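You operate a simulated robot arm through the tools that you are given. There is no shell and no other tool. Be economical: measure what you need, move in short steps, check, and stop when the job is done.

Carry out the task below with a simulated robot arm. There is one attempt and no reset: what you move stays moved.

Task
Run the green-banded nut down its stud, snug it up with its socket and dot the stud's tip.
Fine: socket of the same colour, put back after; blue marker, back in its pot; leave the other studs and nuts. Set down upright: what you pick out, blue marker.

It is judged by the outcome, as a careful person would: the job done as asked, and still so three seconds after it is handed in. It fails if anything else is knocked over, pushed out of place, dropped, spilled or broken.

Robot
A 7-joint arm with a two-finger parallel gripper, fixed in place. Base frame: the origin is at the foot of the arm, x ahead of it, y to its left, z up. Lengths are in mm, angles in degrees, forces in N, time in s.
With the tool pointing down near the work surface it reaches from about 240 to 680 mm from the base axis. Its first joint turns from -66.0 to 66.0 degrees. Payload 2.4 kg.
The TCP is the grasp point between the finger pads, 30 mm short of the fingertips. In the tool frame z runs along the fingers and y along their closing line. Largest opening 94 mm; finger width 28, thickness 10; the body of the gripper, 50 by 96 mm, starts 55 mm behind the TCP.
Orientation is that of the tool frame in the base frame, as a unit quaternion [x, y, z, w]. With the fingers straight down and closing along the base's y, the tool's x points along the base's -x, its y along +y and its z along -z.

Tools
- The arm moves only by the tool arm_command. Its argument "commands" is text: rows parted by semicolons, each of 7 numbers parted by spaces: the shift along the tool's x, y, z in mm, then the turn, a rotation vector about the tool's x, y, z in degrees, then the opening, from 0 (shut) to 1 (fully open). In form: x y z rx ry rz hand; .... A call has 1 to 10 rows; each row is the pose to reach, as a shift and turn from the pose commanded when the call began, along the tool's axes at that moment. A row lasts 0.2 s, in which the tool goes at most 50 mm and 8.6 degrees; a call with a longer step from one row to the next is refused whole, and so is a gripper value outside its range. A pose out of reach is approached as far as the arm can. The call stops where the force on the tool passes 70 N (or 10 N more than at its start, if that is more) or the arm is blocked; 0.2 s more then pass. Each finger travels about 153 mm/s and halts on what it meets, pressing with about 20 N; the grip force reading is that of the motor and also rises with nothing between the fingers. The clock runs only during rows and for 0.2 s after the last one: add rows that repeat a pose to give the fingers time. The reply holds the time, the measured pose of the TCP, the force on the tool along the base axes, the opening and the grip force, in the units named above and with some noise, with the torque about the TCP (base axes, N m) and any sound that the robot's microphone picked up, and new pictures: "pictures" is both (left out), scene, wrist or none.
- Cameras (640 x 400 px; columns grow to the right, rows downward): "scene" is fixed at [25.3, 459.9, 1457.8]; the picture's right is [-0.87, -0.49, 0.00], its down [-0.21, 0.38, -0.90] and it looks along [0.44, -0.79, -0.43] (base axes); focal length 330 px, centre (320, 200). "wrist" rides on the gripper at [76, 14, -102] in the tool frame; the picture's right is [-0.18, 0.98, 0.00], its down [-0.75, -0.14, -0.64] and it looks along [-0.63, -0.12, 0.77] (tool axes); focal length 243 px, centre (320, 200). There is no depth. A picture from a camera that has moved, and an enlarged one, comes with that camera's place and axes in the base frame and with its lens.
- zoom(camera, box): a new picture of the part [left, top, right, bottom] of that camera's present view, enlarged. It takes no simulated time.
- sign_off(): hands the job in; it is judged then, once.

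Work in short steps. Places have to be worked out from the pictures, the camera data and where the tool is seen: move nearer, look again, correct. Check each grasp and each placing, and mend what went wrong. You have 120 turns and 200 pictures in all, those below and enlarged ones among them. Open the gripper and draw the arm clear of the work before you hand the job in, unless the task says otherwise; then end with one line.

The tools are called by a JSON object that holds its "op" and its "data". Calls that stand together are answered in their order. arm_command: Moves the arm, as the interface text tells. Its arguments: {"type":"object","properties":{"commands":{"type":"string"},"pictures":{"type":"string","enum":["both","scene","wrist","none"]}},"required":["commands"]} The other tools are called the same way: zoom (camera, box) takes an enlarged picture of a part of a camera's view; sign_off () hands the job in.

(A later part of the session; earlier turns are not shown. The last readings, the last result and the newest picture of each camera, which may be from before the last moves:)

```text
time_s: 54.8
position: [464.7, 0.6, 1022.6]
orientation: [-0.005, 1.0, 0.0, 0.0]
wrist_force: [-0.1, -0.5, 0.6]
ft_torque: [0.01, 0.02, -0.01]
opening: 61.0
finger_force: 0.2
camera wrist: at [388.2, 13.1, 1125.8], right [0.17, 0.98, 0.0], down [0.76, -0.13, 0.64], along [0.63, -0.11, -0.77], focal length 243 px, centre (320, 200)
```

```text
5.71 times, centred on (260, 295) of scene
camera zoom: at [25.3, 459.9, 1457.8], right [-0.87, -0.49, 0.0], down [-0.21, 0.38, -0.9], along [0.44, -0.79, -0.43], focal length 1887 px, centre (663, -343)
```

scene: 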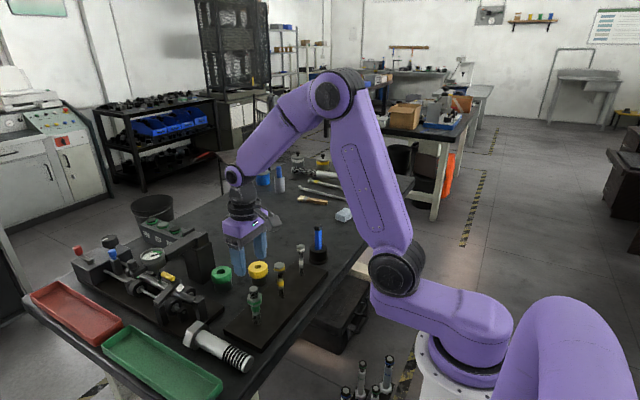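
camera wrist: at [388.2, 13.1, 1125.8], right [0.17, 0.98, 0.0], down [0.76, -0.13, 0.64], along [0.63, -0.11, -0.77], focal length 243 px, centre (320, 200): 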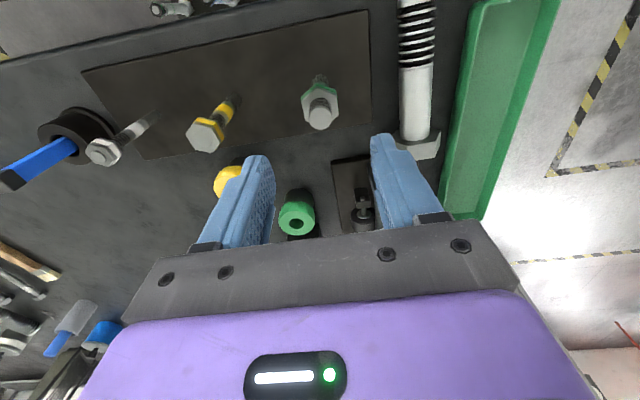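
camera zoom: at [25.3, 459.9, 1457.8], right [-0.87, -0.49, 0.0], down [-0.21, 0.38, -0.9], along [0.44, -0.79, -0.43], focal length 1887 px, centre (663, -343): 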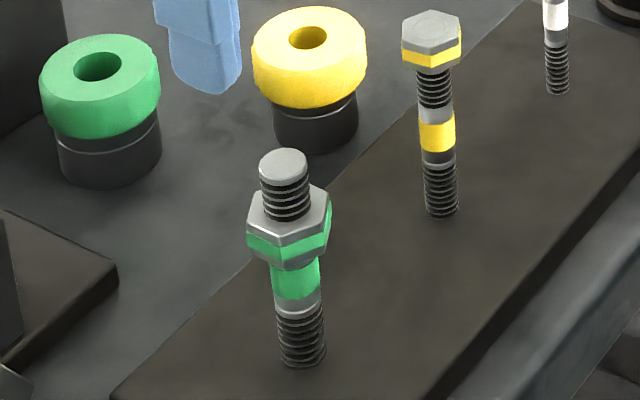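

Nut sits on the band with thread showing above. Socket is ≈(639,−68), top z≈868, ring ≈60 mm wide. Move nearer with the hand fully open to inspect it and its neighbours.

{"op": "arm_command", "data": {"commands": "-30 -20 0 0 0 0 1; -60 -40 0 0 0 0 1; -100 -60 10 0 0 0 1; -135 -68 20 0 0 0 1; -135 -68 20 0 0 0 1"}}

{"op": "zoom", "data": {"camera": "wrist", "box": [240, 70, 400, 220]}}

{"op": "zoom", "data": {"camera": "scene", "box": [150, 200, 280, 300]}}

```text
time_s: 56.0
position: [600.9, -67.6, 1002.6]
orientation: [-0.004, 1.0, 0.001, 0.0]
wrist_force: [0.3, 0.6, -0.5]
ft_torque: [-0.01, 0.0, 0.01]
opening: 94.0
finger_force: 0.1
camera wrist: at [524.2, -54.1, 1105.0], right [0.18, 0.98, 0.0], down [0.76, -0.13, 0.64], along [0.63, -0.11, -0.77], focal length 243 px, centre (320, 200)
```

scene: 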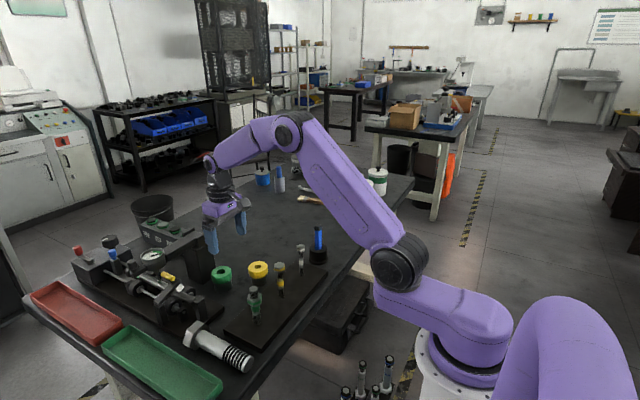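
wrist: 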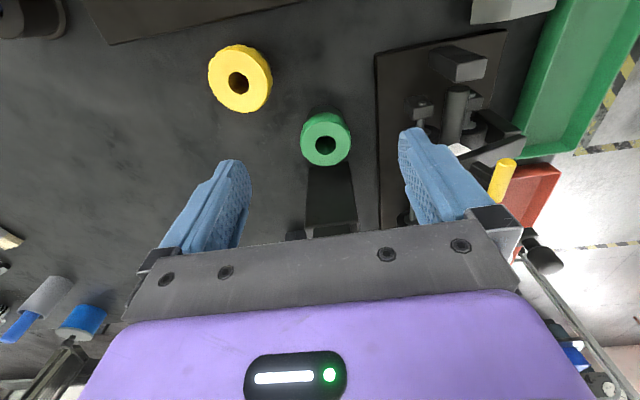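

```text
2.67 times, centred on (320, 145) of wrist
camera zoom: at [524.2, -54.1, 1105.0], right [0.18, 0.98, 0.0], down [0.76, -0.13, 0.64], along [0.63, -0.11, -0.77], focal length 647 px, centre (320, 347)
```

zoom: 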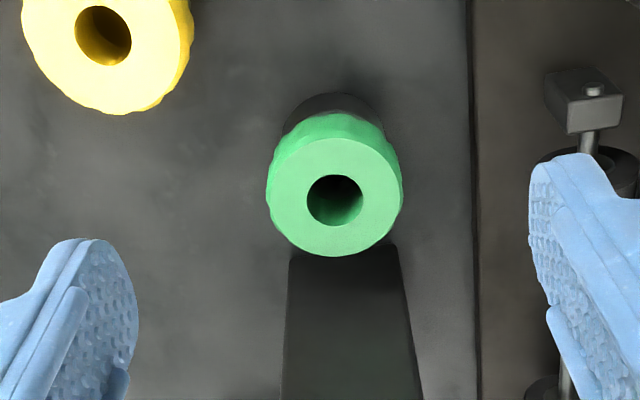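

```text
4.00 times, centred on (215, 250) of scene
camera zoom: at [25.3, 459.9, 1457.8], right [-0.87, -0.49, 0.0], down [-0.21, 0.38, -0.9], along [0.44, -0.79, -0.43], focal length 1321 px, centre (740, 0)
```

zoom: 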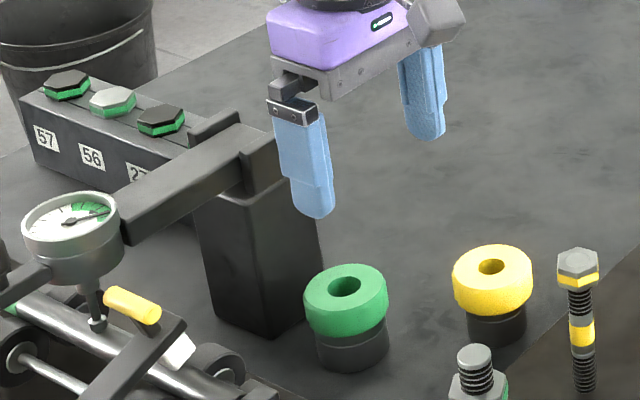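

Tower behind is ≥40 mm clear of the grip. Socket centre ≈(644, −68); move over it, then descend to TCP z≈857 with the hand open.

{"op": "arm_command", "data": {"commands": "-43 0 0 0 0 0 1; -43 0 40 0 0 0 1; -43 0 80 0 0 0 1; -43 0 80 0 0 0 1"}}

{"op": "zoom", "data": {"camera": "wrist", "box": [200, 70, 440, 220]}}

{"op": "zoom", "data": {"camera": "scene", "box": [150, 200, 280, 300]}}

```text
time_s: 57.0
position: [643.4, -68.1, 920.6]
orientation: [-0.004, 1.0, 0.0, 0.0]
wrist_force: [0.1, -0.5, -0.3]
ft_torque: [-0.01, -0.02, -0.01]
opening: 93.7
finger_force: 0.1
camera wrist: at [566.4, -53.5, 1024.0], right [0.18, 0.98, 0.0], down [0.75, -0.13, 0.64], along [0.63, -0.11, -0.77], focal length 243 px, centre (320, 200)
```

scene: 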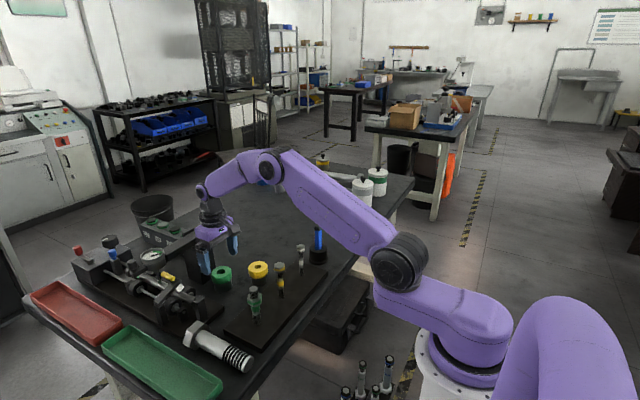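
wrist: 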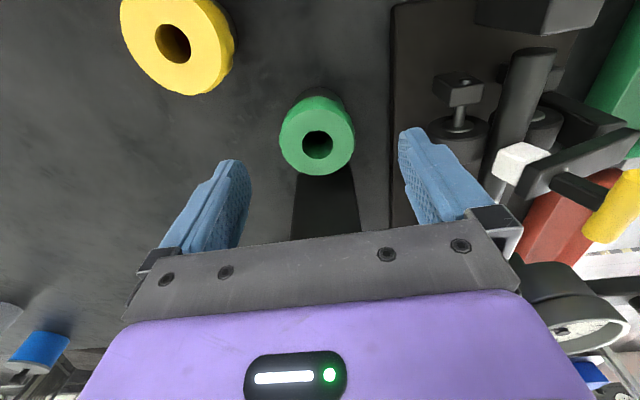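

```text
2.67 times, centred on (320, 145) of wrist
camera zoom: at [566.4, -53.5, 1024.0], right [0.18, 0.98, 0.0], down [0.75, -0.13, 0.64], along [0.63, -0.11, -0.77], focal length 647 px, centre (320, 347)
```

zoom: 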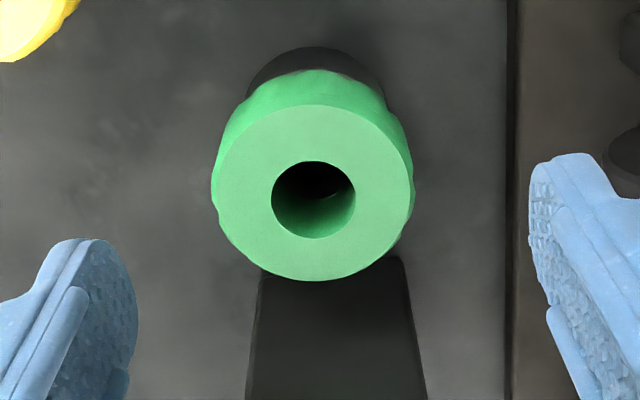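

```text
4.00 times, centred on (215, 250) of scene
camera zoom: at [25.3, 459.9, 1457.8], right [-0.87, -0.49, 0.0], down [-0.21, 0.38, -0.9], along [0.44, -0.79, -0.43], focal length 1321 px, centre (740, 0)
```

zoom: 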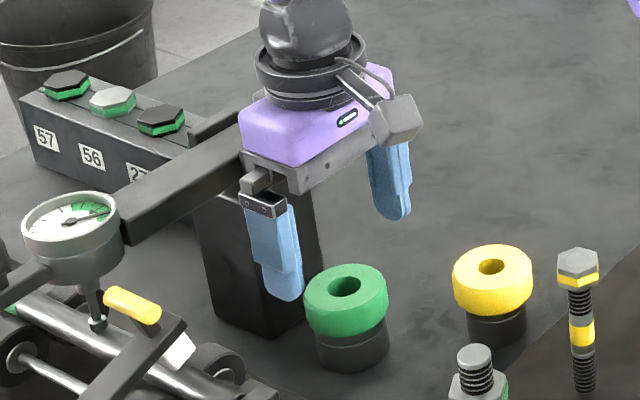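

Centre confirmed (643.5, −68.5). Descend 64 mm and close gently on the ring.

{"op": "arm_command", "data": {"commands": "-1 0 30 0 0 0 1; -1 0 64 0 0 0 1; -1 0 64 0 0 0 1; -1 0 64 0 0 0 0.5; -1 0 64 0 0 0 0.5; -1 0 64 0 0 0 0.5"}}

{"op": "zoom", "data": {"camera": "scene", "box": [150, 200, 280, 300]}}

```text
time_s: 58.4
position: [645.7, -65.0, 857.4]
orientation: [-0.004, 1.0, 0.0, 0.0]
wrist_force: [1.0, -0.9, -0.3]
ft_torque: [0.03, -0.04, -0.02]
opening: 60.0
finger_force: 19.7
camera wrist: at [568.9, -51.7, 960.6], right [0.18, 0.98, 0.0], down [0.75, -0.13, 0.64], along [0.63, -0.11, -0.77], focal length 243 px, centre (320, 200)
```

scene: 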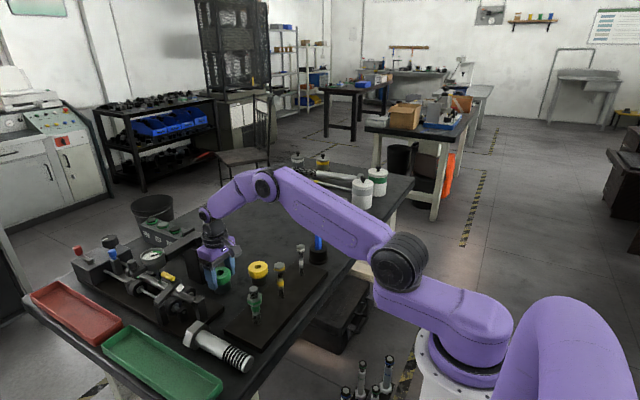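
wrist: 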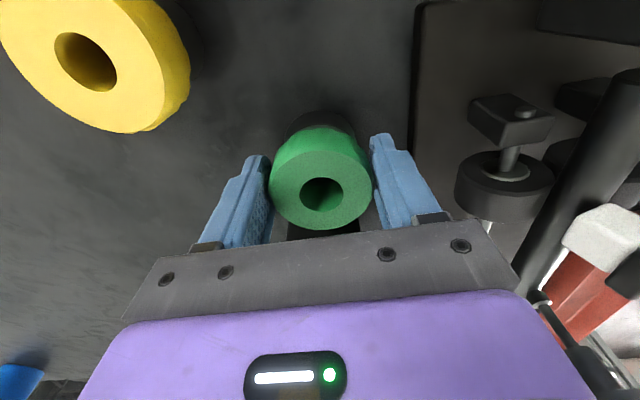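

```text
4.00 times, centred on (215, 250) of scene
camera zoom: at [25.3, 459.8, 1457.8], right [-0.87, -0.49, 0.0], down [-0.21, 0.38, -0.9], along [0.44, -0.79, -0.43], focal length 1321 px, centre (740, 0)
```

zoom: 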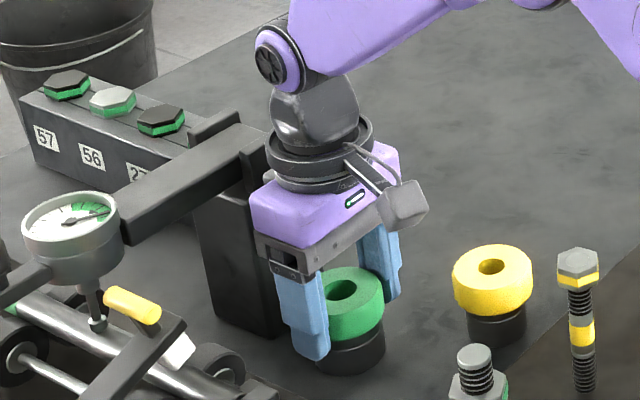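

Ring gripped at 60 mm. Lift straight up.

{"op": "arm_command", "data": {"commands": "0 0 -10 0 0 0 0.5; 0 0 -40 0 0 0 0.5; 0 0 -80 0 0 0 0.5; 0 0 -125 0 0 0 0.5; 0 0 -170 0 0 0 0.5; 0 0 -170 0 0 0 0.5"}}

{"op": "zoom", "data": {"camera": "wrist", "box": [200, 100, 440, 250]}}

```text
time_s: 59.8
position: [647.0, -68.2, 1028.4]
orientation: [-0.005, 1.0, 0.0, -0.001]
wrist_force: [-0.2, -0.3, -2.9]
ft_torque: [-0.01, 0.0, -0.01]
opening: 59.8
finger_force: 20.1
camera wrist: at [570.9, -54.6, 1131.5], right [0.18, 0.98, 0.0], down [0.76, -0.13, 0.64], along [0.63, -0.11, -0.77], focal length 243 px, centre (320, 200)
```

scene: 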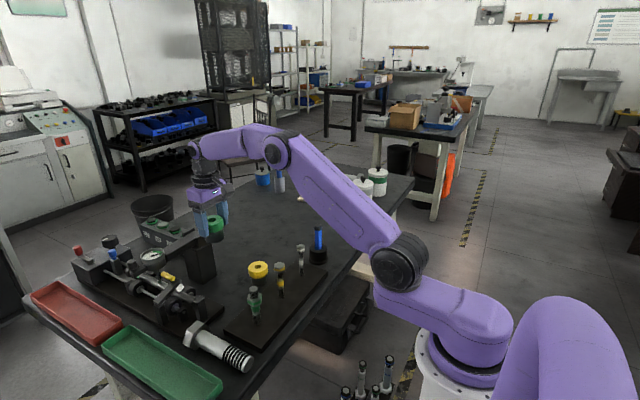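
wrist: 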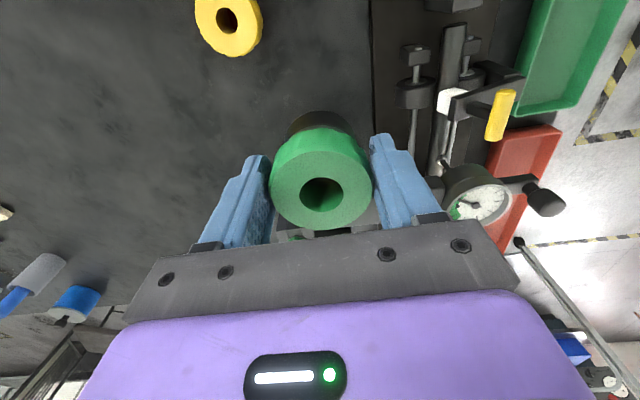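

```text
2.67 times, centred on (320, 175) of wrist
camera zoom: at [570.9, -54.6, 1131.5], right [0.18, 0.98, 0.0], down [0.76, -0.13, 0.64], along [0.63, -0.11, -0.77], focal length 647 px, centre (320, 267)
```

zoom: 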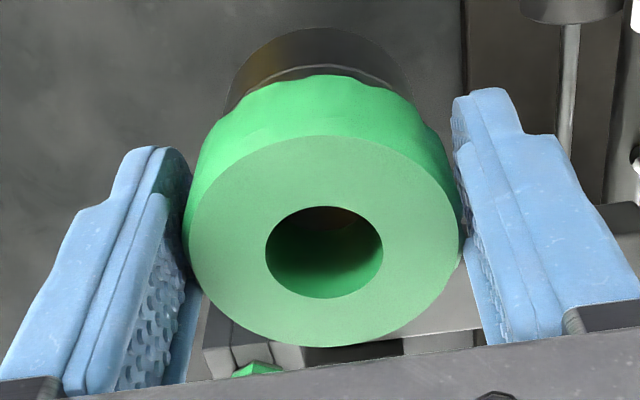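

Socket held securely and level. Carry it to hover just above the stud.

{"op": "arm_command", "data": {"commands": "40 15 0 0 0 0 0.5; 80 30 0 0 0 0 0.5; 120 45 0 0 0 0 0.5; 160 60 0 0 0 0 0.5; 182.8 68 0 0 0 0 0.5; 182.8 68 18 0 0 0 0.5; 182.8 68 18 0 0 0 0.5"}}

{"op": "zoom", "data": {"camera": "scene", "box": [220, 240, 290, 330]}}

{"op": "zoom", "data": {"camera": "wrist", "box": [200, 60, 440, 250]}}

```text
time_s: 61.4
position: [461.6, -0.8, 1012.3]
orientation: [-0.004, 1.0, 0.0, 0.0]
wrist_force: [-0.6, -0.1, -2.1]
ft_torque: [-0.02, 0.05, 0.03]
opening: 60.2
finger_force: 20.0
camera wrist: at [385.1, 13.3, 1116.1], right [0.18, 0.98, 0.0], down [0.76, -0.13, 0.64], along [0.63, -0.11, -0.77], focal length 243 px, centre (320, 200)
```

scene: 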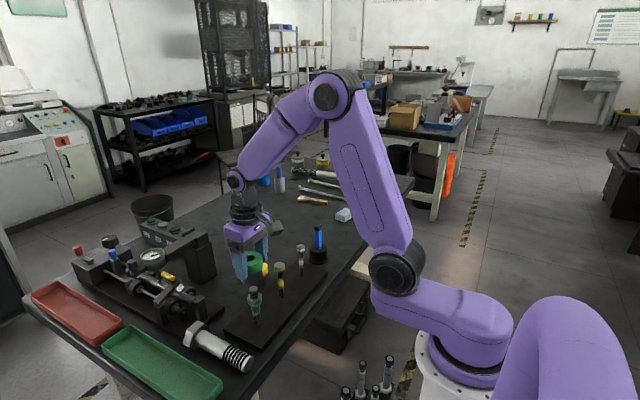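
wrist: 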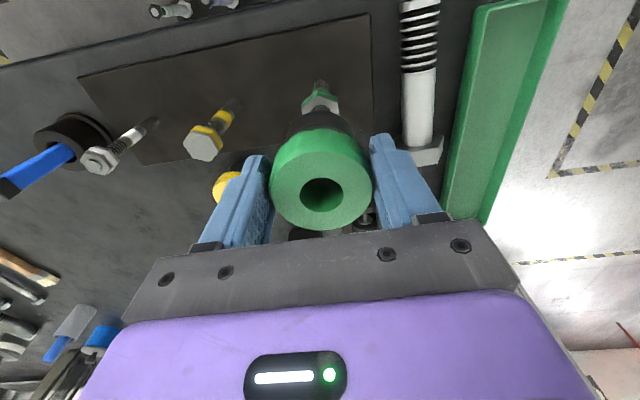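

```text
4.44 times, centred on (255, 285) of scene
camera zoom: at [25.4, 459.9, 1457.8], right [-0.87, -0.49, 0.0], down [-0.21, 0.38, -0.9], along [0.44, -0.79, -0.43], focal length 1468 px, centre (609, -178)
```

zoom: 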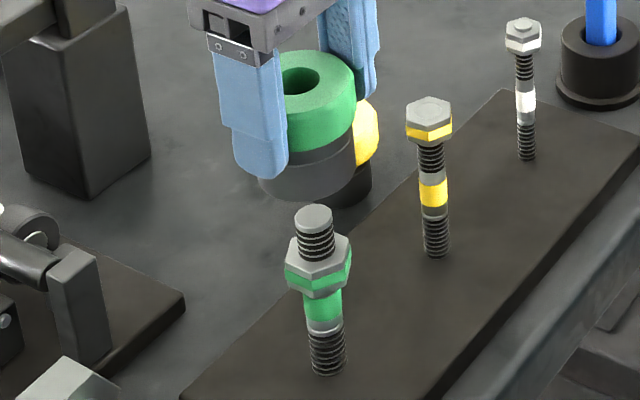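

```text
2.11 times, centred on (320, 155) of wrist
camera zoom: at [385.1, 13.3, 1116.1], right [0.18, 0.98, 0.0], down [0.76, -0.13, 0.64], along [0.63, -0.11, -0.77], focal length 511 px, centre (320, 295)
```

zoom: 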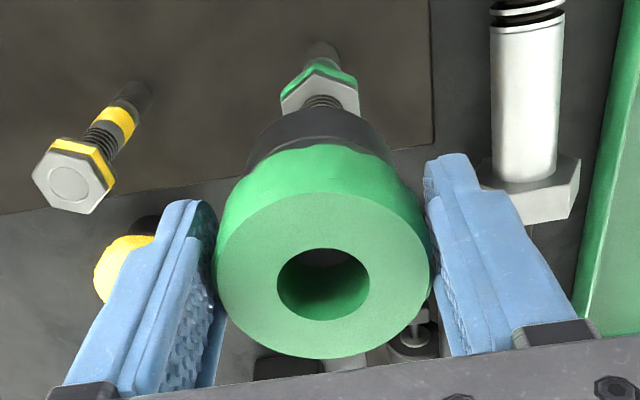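

Scene view shows socket axis lined up with the stud. Lower so the stud enters the bore, stopping just short of the nut.

{"op": "arm_command", "data": {"commands": "0 0 10 0 0 0 0.5; 0 0 20 0 0 0 0.5; 0 0 26 0 0 0 0.5; 0 0 32 0 0 0 0.5; 0 0 38 0 0 0 0.5; 0 0 38 0 0 0 0.5"}}

{"op": "zoom", "data": {"camera": "scene", "box": [220, 240, 290, 330]}}

{"op": "zoom", "data": {"camera": "wrist", "box": [200, 60, 440, 250]}}

```text
time_s: 62.8
position: [461.7, -0.7, 973.4]
orientation: [-0.005, 1.0, 0.001, 0.0]
wrist_force: [0.0, -0.5, -3.2]
ft_torque: [0.0, -0.01, 0.04]
opening: 60.2
finger_force: 19.9
camera wrist: at [385.0, 13.6, 1076.3], right [0.18, 0.98, 0.0], down [0.75, -0.13, 0.64], along [0.63, -0.11, -0.77], focal length 243 px, centre (320, 200)
```

scene: 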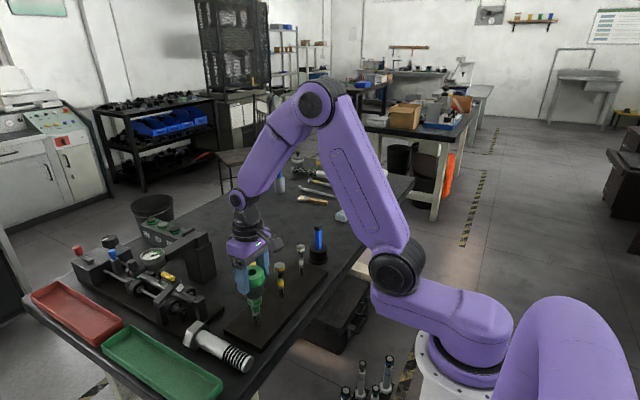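
wrist: 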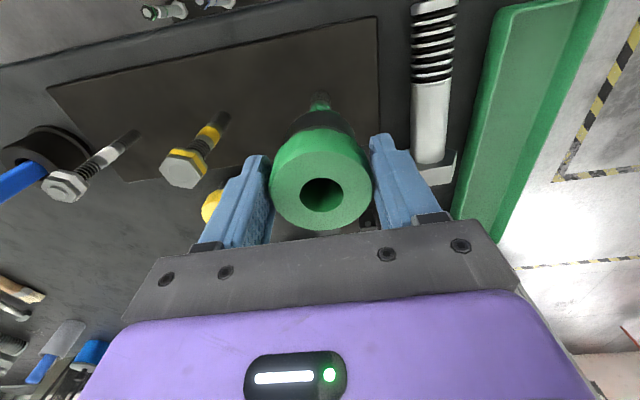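

```text
4.44 times, centred on (255, 285) of scene
camera zoom: at [25.4, 459.9, 1457.8], right [-0.87, -0.49, 0.0], down [-0.21, 0.38, -0.9], along [0.44, -0.79, -0.43], focal length 1468 px, centre (609, -178)
```

zoom: 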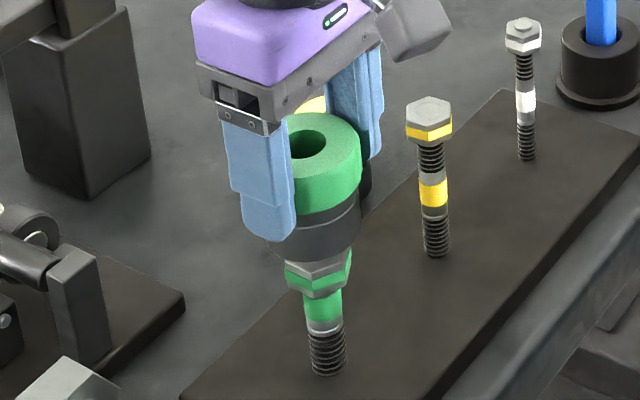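

```text
2.11 times, centred on (320, 155) of wrist
camera zoom: at [385.0, 13.6, 1076.3], right [0.18, 0.98, 0.0], down [0.75, -0.13, 0.64], along [0.63, -0.11, -0.77], focal length 511 px, centre (320, 295)
```

zoom: 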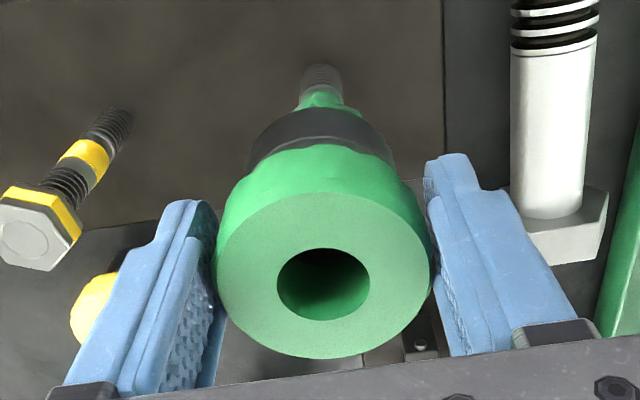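

Aligned within about 1 mm. Lower a few mm to feel for contact.

{"op": "arm_command", "data": {"commands": "0 0 2 0 0 0 0.5; 0 0 4 0 0 0 0.5; 0 0 6 0 0 0 0.5; 0 0 8 0 0 0 0.5; 0 0 8 0 0 0 0.5", "pictures": "none"}}

{"op": "zoom", "data": {"camera": "scene", "box": [220, 240, 290, 330]}}

```text
time_s: 64.0
position: [460.7, -0.0, 966.6]
orientation: [-0.004, 1.0, 0.0, 0.0]
wrist_force: [-0.8, 0.1, -3.1]
ft_torque: [-0.01, 0.04, 0.03]
opening: 60.1
finger_force: 19.6
```

```text
4.44 times, centred on (255, 285) of scene
camera zoom: at [25.4, 459.9, 1457.8], right [-0.87, -0.49, 0.0], down [-0.21, 0.38, -0.9], along [0.44, -0.79, -0.43], focal length 1468 px, centre (609, -178)
```

zoom: 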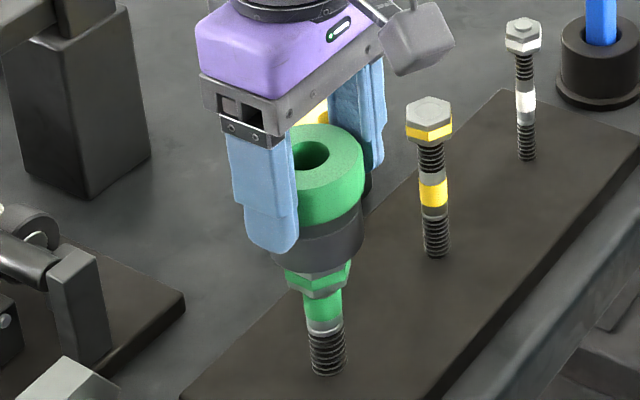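

Still free. Lower another 6 mm slowly.

{"op": "arm_command", "data": {"commands": "0 0 1 0 0 0 0.5; 0 0 2 0 0 0 0.5; 0 0 3 0 0 0 0.5; 0 0 4 0 0 0 0.5; 0 0 5 0 0 0 0.5; 0 0 6 0 0 0 0.5; 0 0 6 0 0 0 0.5", "pictures": "none"}}

{"op": "zoom", "data": {"camera": "scene", "box": [220, 240, 290, 330]}}

```text
time_s: 65.6
position: [460.6, -0.8, 961.1]
orientation: [-0.004, 1.0, 0.0, 0.001]
wrist_force: [-0.8, -3.6, 12.0]
ft_torque: [-0.07, 0.13, -0.01]
opening: 60.0
finger_force: 20.3
```

```text
4.44 times, centred on (255, 285) of scene
camera zoom: at [25.1, 459.7, 1457.8], right [-0.87, -0.49, 0.0], down [-0.21, 0.38, -0.9], along [0.44, -0.79, -0.43], focal length 1468 px, centre (609, -178)
```

zoom: 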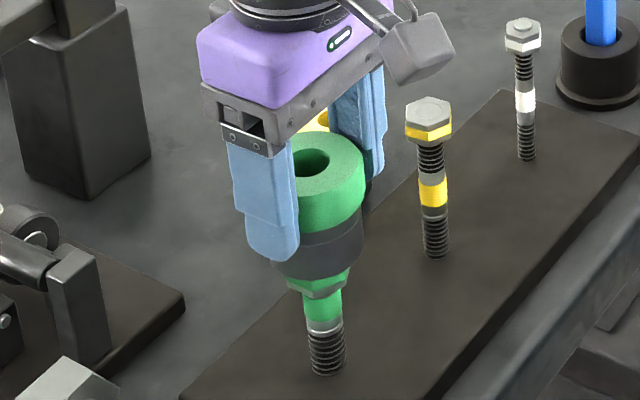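

Contact (≈15 N). Hold light pressure and turn clockwise to find the hex fit.

{"op": "arm_command", "data": {"commands": "0 0 0.5 0 0 6 0.5; 0 0 0.5 0 0 12 0.5; 0 0 0.5 0 0 18 0.5; 0 0 0.5 0 0 24 0.5; 0 0 0.5 0 0 30 0.5; 0 0 0.5 0 0 30 0.5", "pictures": "none"}}

{"op": "zoom", "data": {"camera": "scene", "box": [220, 240, 290, 330]}}

```text
time_s: 67.0
position: [461.0, -0.1, 958.3]
orientation: [0.256, 0.967, 0.001, 0.0]
wrist_force: [5.8, 8.2, 0.8]
ft_torque: [0.46, -0.32, 0.12]
opening: 57.6
finger_force: 20.3
```

```text
4.44 times, centred on (255, 285) of scene
camera zoom: at [25.4, 460.1, 1457.7], right [-0.87, -0.49, 0.0], down [-0.21, 0.38, -0.9], along [0.44, -0.79, -0.43], focal length 1468 px, centre (609, -178)
```

zoom: 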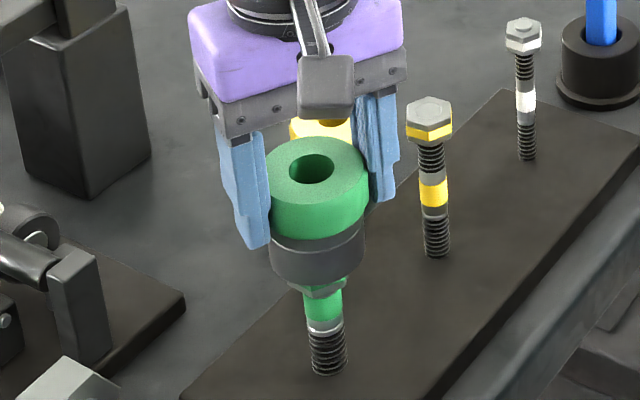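

It dropped ~3 mm — hex engaging. Press down a bit more to seat it.

{"op": "arm_command", "data": {"commands": "-1 1 1.5 0 0 0 0.5; -1 1 3 0 0 0 0.5; -1 1 4.5 0 0 0 0.5; -1 1 6 0 0 0 0.5; -1 1 6 0 0 0 0.5", "pictures": "wrist"}}

{"op": "zoom", "data": {"camera": "scene", "box": [220, 240, 290, 330]}}

```text
time_s: 68.2
position: [461.9, 0.8, 953.3]
orientation: [0.255, 0.967, 0.0, 0.0]
wrist_force: [0.3, 6.9, -0.3]
ft_torque: [0.42, 0.02, 0.03]
opening: 57.9
finger_force: 20.0
camera wrist: at [402.4, 50.5, 1055.5], right [0.64, 0.76, 0.0], down [0.59, -0.49, 0.64], along [0.49, -0.41, -0.77], focal length 243 px, centre (320, 200)
```

wrist: 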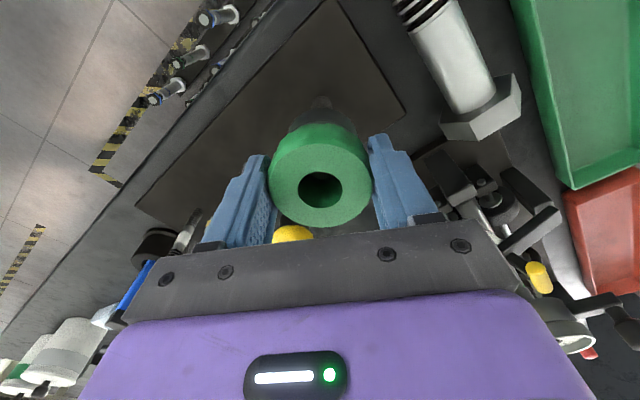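

```text
4.44 times, centred on (255, 285) of scene
camera zoom: at [25.3, 460.1, 1457.7], right [-0.87, -0.49, 0.0], down [-0.21, 0.38, -0.9], along [0.44, -0.79, -0.43], focal length 1468 px, centre (609, -178)
```

zoom: 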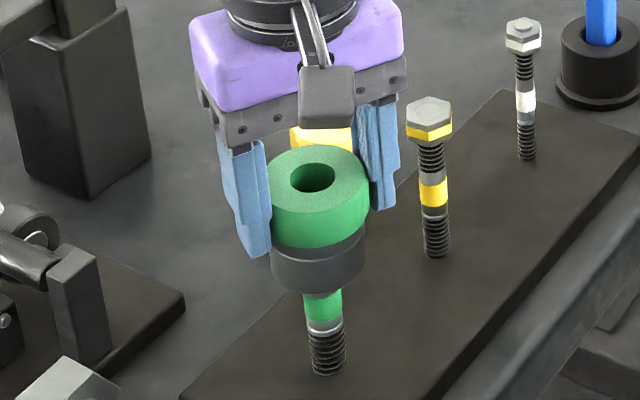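

Socket now covers the nut. Press to bottom.

{"op": "arm_command", "data": {"commands": "0 0 2 0 0 0 0.5; 0 0 4 0 0 0 0.5; 0 0 6 0 0 0 0.5; 0 0 8 0 0 0 0.5; 0 0 8 0 0 0 0.5", "pictures": "none"}}

{"op": "zoom", "data": {"camera": "scene", "box": [220, 240, 290, 330]}}

```text
time_s: 69.4
position: [461.7, 0.2, 943.4]
orientation: [0.255, 0.967, -0.001, -0.001]
wrist_force: [-3.6, 5.8, -1.8]
ft_torque: [0.33, 0.25, 0.08]
opening: 57.8
finger_force: 20.3
```

```text
4.44 times, centred on (255, 285) of scene
camera zoom: at [25.2, 460.0, 1457.7], right [-0.87, -0.49, 0.0], down [-0.21, 0.38, -0.9], along [0.44, -0.79, -0.43], focal length 1468 px, centre (609, -178)
```

zoom: 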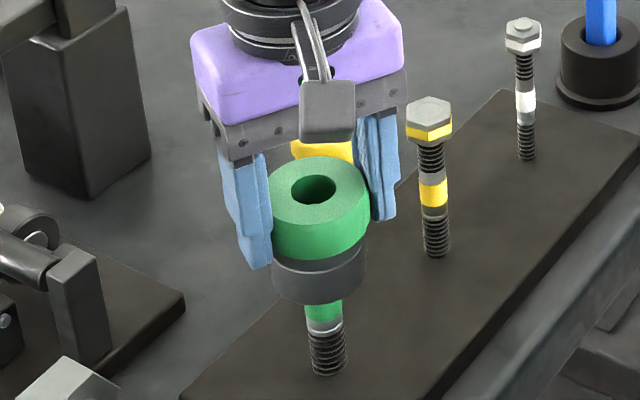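

Well engaged (~20 mm). Now turn clockwise in steps, reading the torque.

{"op": "arm_command", "data": {"commands": "-1 0.5 0 0 0 5 0.5; -1.7 1 0 0 0 10 0.5; -1.7 1 0 0 0 15 0.5; -1.7 1 0 0 0 20 0.5; -1.7 1 0 0 0 25 0.5; -1.7 1 0 0 0 30 0.5", "pictures": "scene"}}

{"op": "zoom", "data": {"camera": "scene", "box": [220, 240, 290, 330]}}

{"op": "zoom", "data": {"camera": "wrist", "box": [200, 60, 440, 250]}}

```text
time_s: 70.8
position: [465.5, -1.1, 945.1]
orientation: [0.498, 0.867, 0.0, 0.0]
wrist_force: [0.4, -6.4, 3.1]
ft_torque: [-0.27, 0.04, 0.11]
opening: 57.8
finger_force: 19.7
```

scene: 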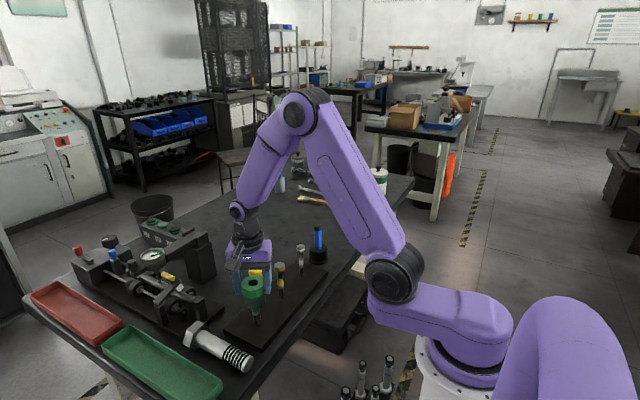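

```text
4.44 times, centred on (255, 285) of scene
camera zoom: at [25.3, 459.7, 1457.9], right [-0.87, -0.49, 0.0], down [-0.21, 0.38, -0.9], along [0.44, -0.79, -0.43], focal length 1468 px, centre (609, -178)
```

zoom: 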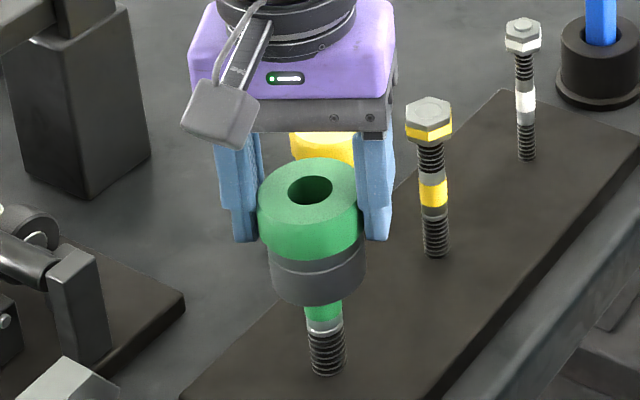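

```text
2.11 times, centred on (320, 155) of wrist
camera zoom: at [438.9, 72.6, 1047.7], right [0.94, 0.34, 0.0], down [0.26, -0.72, 0.64], along [0.22, -0.6, -0.77], focal length 511 px, centre (320, 295)
```

zoom: 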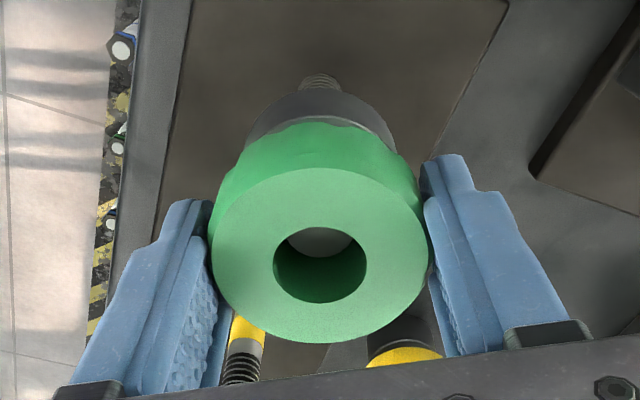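

Turning with little torque so far; stud tip is visible through the bore. Continue.

{"op": "arm_command", "data": {"commands": "0 0 0.3 0 0 6 0.5; 0 0 0.5 0 0 12 0.5; 0 0 0.7 0 0 18 0.5; 0 0 0.8 0 0 24 0.5; 0 0 1 0 0 30 0.5; 0 0 1 0 0 36 0.5", "pictures": "none"}}

{"op": "zoom", "data": {"camera": "wrist", "box": [200, 60, 440, 250]}}

{"op": "zoom", "data": {"camera": "scene", "box": [220, 240, 290, 330]}}

```text
time_s: 72.2
position: [465.2, 0.8, 942.7]
orientation: [0.742, 0.671, 0.0, 0.001]
wrist_force: [1.8, 5.3, 3.0]
ft_torque: [0.19, -0.09, 0.11]
opening: 57.6
finger_force: 19.9
```

```text
2.11 times, centred on (320, 155) of wrist
camera zoom: at [486.5, 74.9, 1046.6], right [0.96, -0.28, 0.0], down [-0.22, -0.74, 0.64], along [-0.18, -0.62, -0.77], focal length 511 px, centre (320, 295)
```

zoom: 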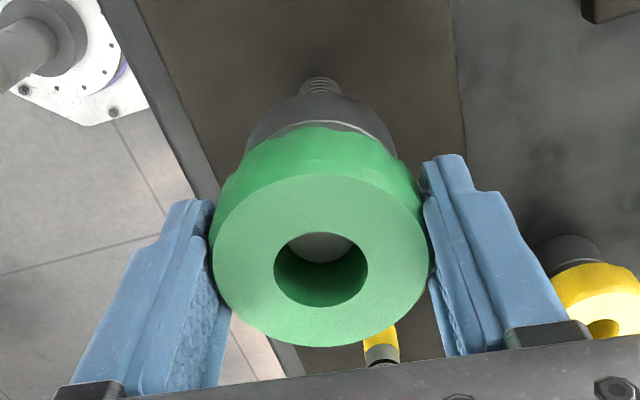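

```text
4.44 times, centred on (255, 285) of scene
camera zoom: at [25.3, 460.0, 1457.8], right [-0.87, -0.49, 0.0], down [-0.21, 0.38, -0.9], along [0.44, -0.79, -0.43], focal length 1468 px, centre (609, -178)
```

zoom: 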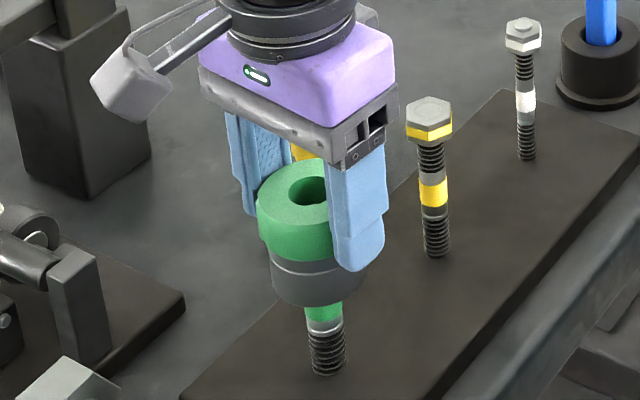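

{"op": "arm_command", "data": {"commands": "0 0 0.3 0 0 8 0.5; 0 0 0.5 0 0 16 0.5; 0 0 0.7 0 0 24 0.5; 0 0 0.9 0 0 32 0.5; 0 0 1.1 0 0 40 0.5; 0 0 1.3 0 0 48 0.5; 0 0 1.5 0 0 54 0.5", "pictures": "none"}}

{"op": "zoom", "data": {"camera": "scene", "box": [220, 240, 290, 330]}}

```text
time_s: 73.8
position: [463.5, -0.7, 941.1]
orientation: [0.965, 0.261, 0.0, 0.001]
wrist_force: [1.4, -1.1, 0.3]
ft_torque: [-0.05, -0.03, 0.1]
opening: 58.1
finger_force: 20.1
```

```text
4.44 times, centred on (255, 285) of scene
camera zoom: at [25.3, 459.8, 1457.8], right [-0.87, -0.49, 0.0], down [-0.21, 0.38, -0.9], along [0.44, -0.79, -0.43], focal length 1468 px, centre (609, -178)
```

zoom: 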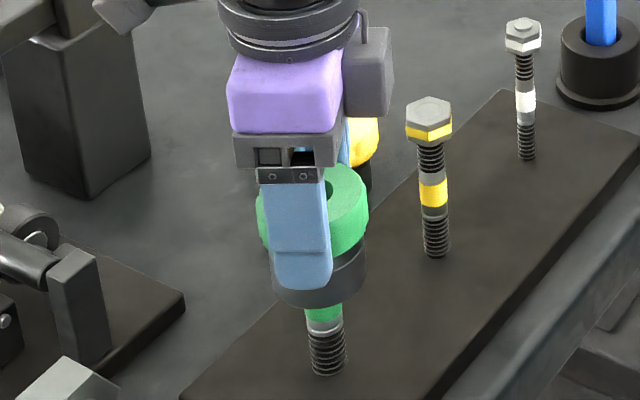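

Torque is still small and the nut still creeps down, so it isn't tight yet. Release the socket on the nut and wind the hand back for another bite.

{"op": "arm_command", "data": {"commands": "0 0 0 0 0 0 0.8; 0 0 0 0 0 0 0.8; 0 0 0 0 0 -8.5 0.8; 0 0 0 0 0 -17 0.8; 0 0 0 0 0 -25.5 0.8; 0 0 0 0 0 -34 0.8; 0 0 0 0 0 -42.5 0.8; 0 0 0 0 0 -51 0.8; 0 0 0 0 0 -59.5 0.8; 0 0 0 0 0 -68 0.8"}}

{"op": "zoom", "data": {"camera": "scene", "box": [220, 240, 290, 330]}}

```text
time_s: 76.0
position: [464.5, 0.2, 943.8]
orientation: [0.651, 0.759, 0.0, 0.0]
wrist_force: [-0.1, -0.2, 0.1]
ft_torque: [0.02, -0.02, 0.01]
opening: 75.3
finger_force: 0.0
camera wrist: at [466.8, 77.2, 1045.4], right [1.0, -0.03, 0.0], down [-0.03, -0.77, 0.64], along [-0.02, -0.64, -0.77], focal length 243 px, centre (320, 200)
```

scene: 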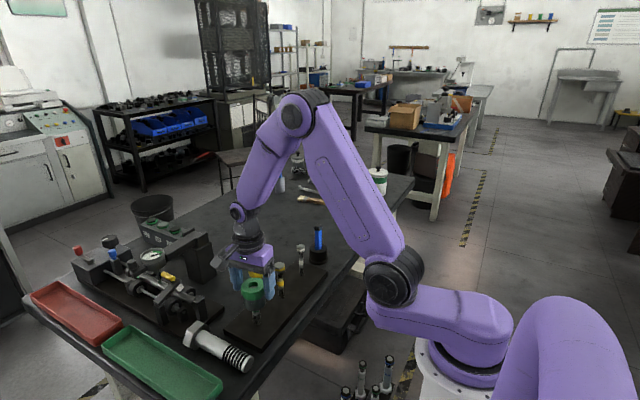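
wrist: 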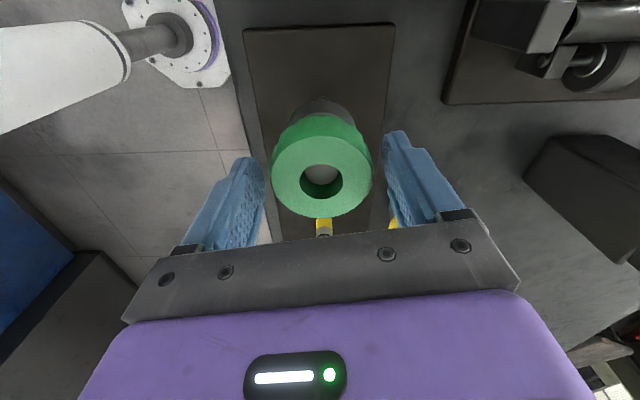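

```text
4.44 times, centred on (255, 285) of scene
camera zoom: at [25.3, 459.9, 1457.8], right [-0.87, -0.49, 0.0], down [-0.21, 0.38, -0.9], along [0.44, -0.79, -0.43], focal length 1468 px, centre (609, -178)
```

zoom: 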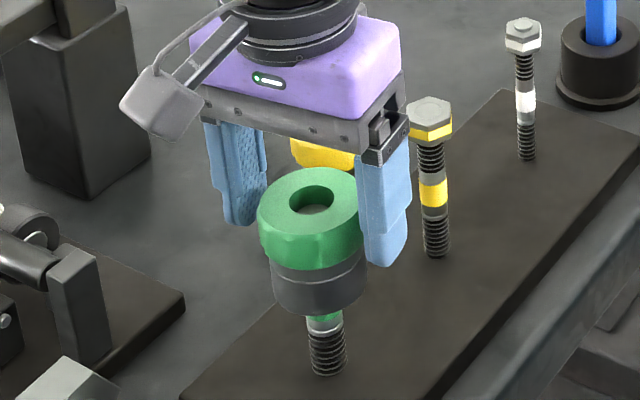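

Socket stays on the nut. Wind back 170° more.

{"op": "arm_command", "data": {"commands": "0 0 0 0 0 -8.5 0.8; 0 0 0 0 0 -17 0.8; 0 0 0 0 0 -25.5 0.8; 0 0 0 0 0 -34 0.8; 0 0 0 0 0 -42.5 0.8; 0 0 0 0 0 -51 0.8; 0 0 0 0 0 -59.5 0.8; 0 0 0 0 0 -68 0.8; 0 0 0 0 0 -76.5 0.8; 0 0 0 0 0 -85 0.8", "pictures": "none"}}

{"op": "arm_command", "data": {"commands": "0 0 0 0 0 -8.5 0.8; 0 0 0 0 0 -17 0.8; 0 0 0 0 0 -25.5 0.8; 0 0 0 0 0 -34 0.8; 0 0 0 0 0 -42.5 0.8; 0 0 0 0 0 -51 0.8; 0 0 0 0 0 -59.5 0.8; 0 0 0 0 0 -68 0.8; 0 0 0 0 0 -76.5 0.8; 0 0 0 0 0 -85 0.8", "pictures": "wrist"}}

{"op": "arm_command", "data": {"commands": "0 0 3 0 0 0 0.8; 0 0 3 0 0 0 0.5; 0 0 3 0 0 0 0.5; 0 0 3.2 0 0 8.5 0.5; 0 0 3.4 0 0 17 0.5; 0 0 3.6 0 0 25.5 0.5; 0 0 3.8 0 0 34 0.5; 0 0 4 0 0 42.5 0.5; 0 0 4.2 0 0 51 0.5; 0 0 4.4 0 0 59.5 0.5", "pictures": "none"}}

```text
time_s: 78.2
position: [464.4, 0.2, 942.8]
orientation: [-0.032, 0.999, 0.0, 0.0]
wrist_force: [0.1, 0.3, 0.1]
ft_torque: [0.0, 0.03, -0.02]
opening: 75.1
finger_force: 0.2
```

```text
time_s: 80.4
position: [463.8, -0.5, 942.2]
orientation: [-0.699, 0.715, 0.0, -0.001]
wrist_force: [-0.2, -0.1, 1.1]
ft_torque: [-0.01, 0.0, -0.02]
opening: 75.1
finger_force: 0.0
camera wrist: at [448.1, -75.9, 1045.1], right [-0.98, 0.21, 0.0], down [0.16, 0.75, 0.64], along [0.13, 0.63, -0.77], focal length 243 px, centre (320, 200)
```

wrist: 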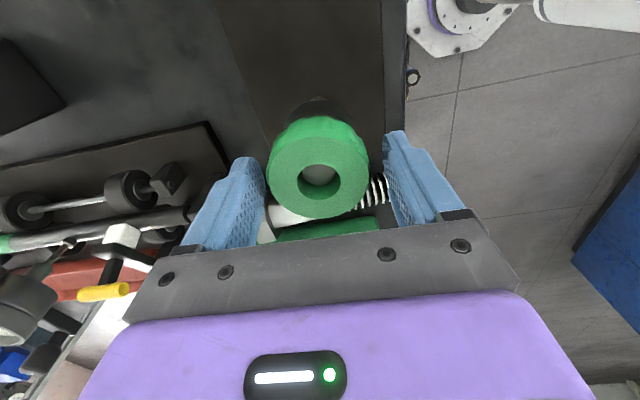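

```text
time_s: 82.6
position: [465.0, -0.1, 937.9]
orientation: [-0.249, 0.969, 0.0, 0.001]
wrist_force: [6.2, -6.1, 3.0]
ft_torque: [-0.2, -0.14, 0.13]
opening: 57.4
finger_force: 19.9
```

{"op": "arm_command", "data": {"commands": "0 0 0.2 0 0 8.5 0.5; 0 0 0.4 0 0 17 0.5; 0 0 0.6 0 0 25.5 0.5; 0 0 0.8 0 0 34 0.5; 0 0 1 0 0 42.5 0.5; 0 0 1.2 0 0 51 0.5; 0 0 1.4 0 0 59.5 0.5; 0 0 1.6 0 0 68 0.5; 0 0 1.8 0 0 76.5 0.5; 0 0 2 0 0 85 0.5", "pictures": "none"}}

{"op": "zoom", "data": {"camera": "scene", "box": [220, 240, 290, 330]}}

```text
time_s: 84.8
position: [463.5, -0.8, 936.2]
orientation: [0.47, 0.883, 0.001, 0.001]
wrist_force: [4.1, 1.6, 3.7]
ft_torque: [-0.01, -0.03, 0.11]
opening: 57.4
finger_force: 20.6
```

```text
4.44 times, centred on (255, 285) of scene
camera zoom: at [25.4, 459.9, 1457.8], right [-0.87, -0.49, 0.0], down [-0.21, 0.38, -0.9], along [0.44, -0.79, -0.43], focal length 1468 px, centre (609, -178)
```

zoom: 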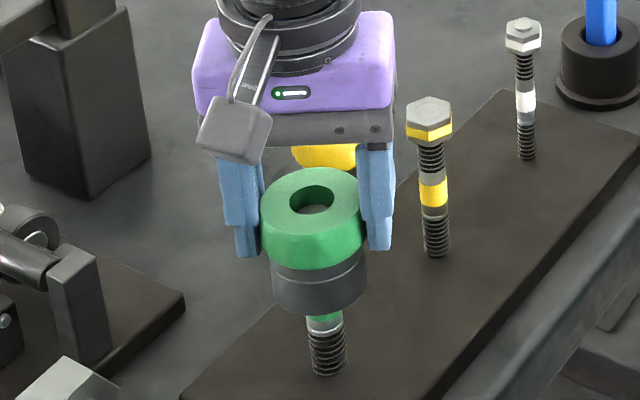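

Need to know whether the socket truly rotates with the hand; compare ring facets before and after a small turn.

{"op": "zoom", "data": {"camera": "wrist", "box": [260, 90, 380, 220]}}

{"op": "arm_command", "data": {"commands": "0 0 0.2 0 0 8 0.5; 0 0 0.4 0 0 16 0.5; 0 0 0.4 0 0 20 0.5", "pictures": "none"}}

{"op": "zoom", "data": {"camera": "wrist", "box": [260, 90, 380, 220]}}

```text
3.08 times, centred on (320, 155) of wrist
camera zoom: at [433.9, 71.1, 1039.3], right [0.92, 0.39, 0.0], down [0.3, -0.7, 0.64], along [0.25, -0.59, -0.77], focal length 746 px, centre (320, 338)
```

zoom: 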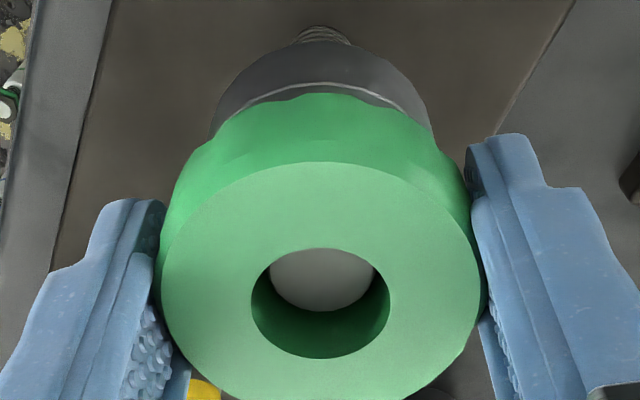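

```text
time_s: 85.6
position: [464.4, -0.1, 935.8]
orientation: [0.617, 0.787, 0.001, 0.001]
wrist_force: [7.8, 6.3, 0.1]
ft_torque: [0.09, -0.15, 0.09]
opening: 57.6
finger_force: 19.7
```

```text
3.08 times, centred on (320, 155) of wrist
camera zoom: at [460.1, 77.5, 1038.6], right [1.0, 0.06, 0.0], down [0.04, -0.77, 0.64], along [0.04, -0.64, -0.77], focal length 746 px, centre (320, 338)
```

zoom: 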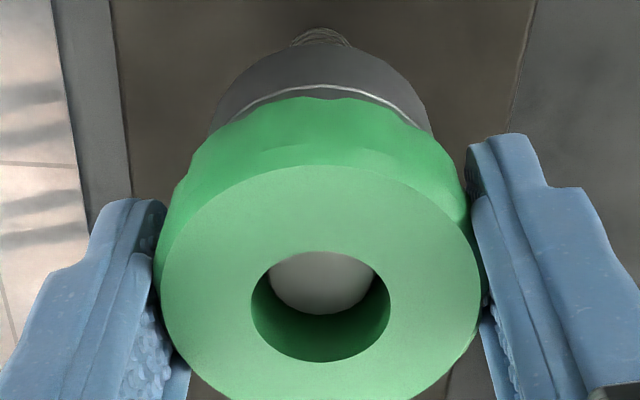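

Socket turns with the hand. Check band gap closely.

{"op": "zoom", "data": {"camera": "scene", "box": [240, 290, 275, 330]}}

{"op": "arm_command", "data": {"commands": "0 0 0.2 0 0 8.5 0.5; 0 0 0.4 0 0 17 0.5; 0 0 0.6 0 0 25.5 0.5; 0 0 0.8 0 0 34 0.5; 0 0 1 0 0 42.5 0.5; 0 0 1.2 0 0 51 0.5; 0 0 1.4 0 0 59.5 0.5; 0 0 1.6 0 0 68 0.5; 0 0 1.8 0 0 72 0.5", "pictures": "none"}}

{"op": "zoom", "data": {"camera": "scene", "box": [240, 290, 275, 330]}}

```text
10.00 times, centred on (258, 310) of scene
camera zoom: at [25.5, 460.0, 1457.7], right [-0.87, -0.49, 0.0], down [-0.21, 0.38, -0.9], along [0.44, -0.79, -0.43], focal length 3302 px, centre (945, -900)
```

zoom: 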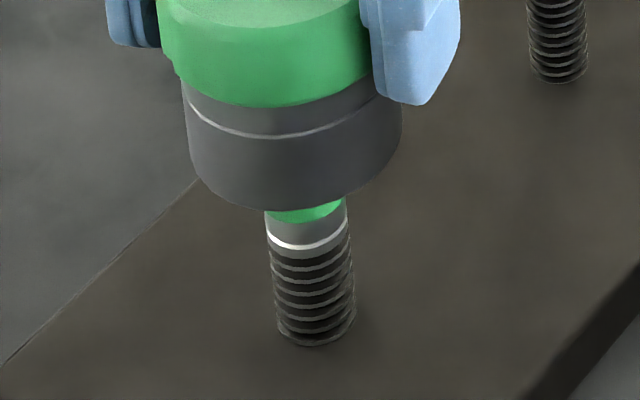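

```text
time_s: 87.6
position: [463.2, 0.1, 933.8]
orientation: [0.962, 0.273, 0.0, 0.0]
wrist_force: [4.2, -1.3, 5.3]
ft_torque: [-0.17, -0.08, 0.07]
opening: 57.6
finger_force: 20.2
```

```text
10.00 times, centred on (258, 310) of scene
camera zoom: at [25.4, 459.8, 1457.8], right [-0.87, -0.49, 0.0], down [-0.21, 0.38, -0.9], along [0.44, -0.79, -0.43], focal length 3302 px, centre (945, -900)
```

zoom: 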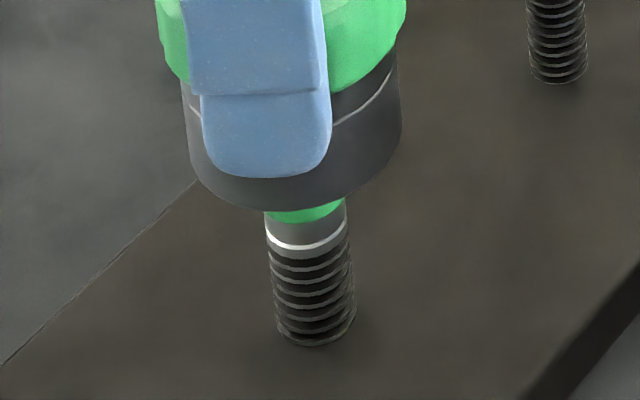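

The socket no longer descends; check for slip with a 10° turn.

{"op": "zoom", "data": {"camera": "wrist", "box": [260, 90, 380, 220]}}

{"op": "arm_command", "data": {"commands": "0 0 -1 0 0 -7 0.5; 0 0 -1 0 0 -7 0.5", "pictures": "none"}}

{"op": "zoom", "data": {"camera": "wrist", "box": [260, 90, 380, 220]}}

{"op": "arm_command", "data": {"commands": "0 0 0 0 0 7 0.5; 0 0 0 0 0 7 0.5; 0 0 0 0 0 7 0.5", "pictures": "none"}}

```text
3.08 times, centred on (320, 155) of wrist
camera zoom: at [536.3, 27.3, 1036.5], right [0.36, -0.93, 0.0], down [-0.71, -0.28, 0.64], along [-0.6, -0.23, -0.77], focal length 746 px, centre (320, 338)
```

zoom: 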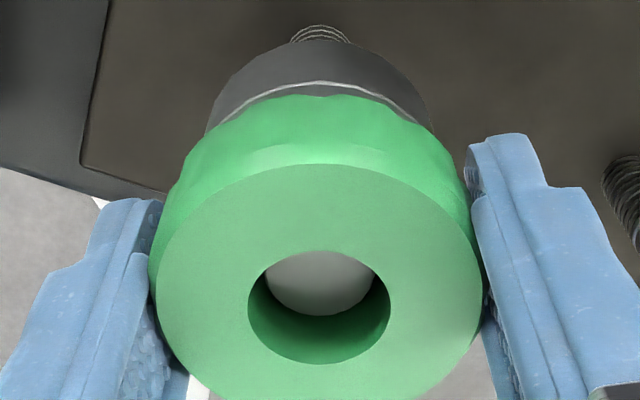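

```text
time_s: 88.2
position: [464.7, -0.1, 932.9]
orientation: [0.943, 0.334, 0.0, -0.001]
wrist_force: [1.1, -4.4, -4.7]
ft_torque: [-0.2, -0.04, -0.02]
opening: 57.8
finger_force: 20.3
```

```text
3.08 times, centred on (320, 155) of wrist
camera zoom: at [532.2, 36.7, 1037.0], right [0.48, -0.88, 0.0], down [-0.67, -0.36, 0.64], along [-0.57, -0.3, -0.77], focal length 746 px, centre (320, 338)
```

zoom: 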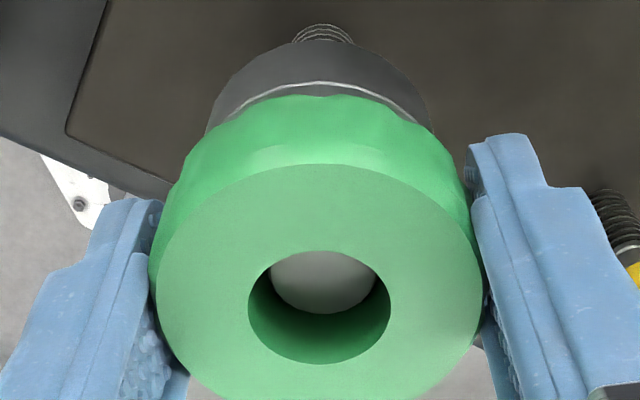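

```text
time_s: 89.0
position: [465.8, -0.3, 933.6]
orientation: [0.962, 0.275, -0.001, 0.001]
wrist_force: [-2.8, -8.5, -1.6]
ft_torque: [-0.32, 0.1, -0.01]
opening: 57.8
finger_force: 19.8
```

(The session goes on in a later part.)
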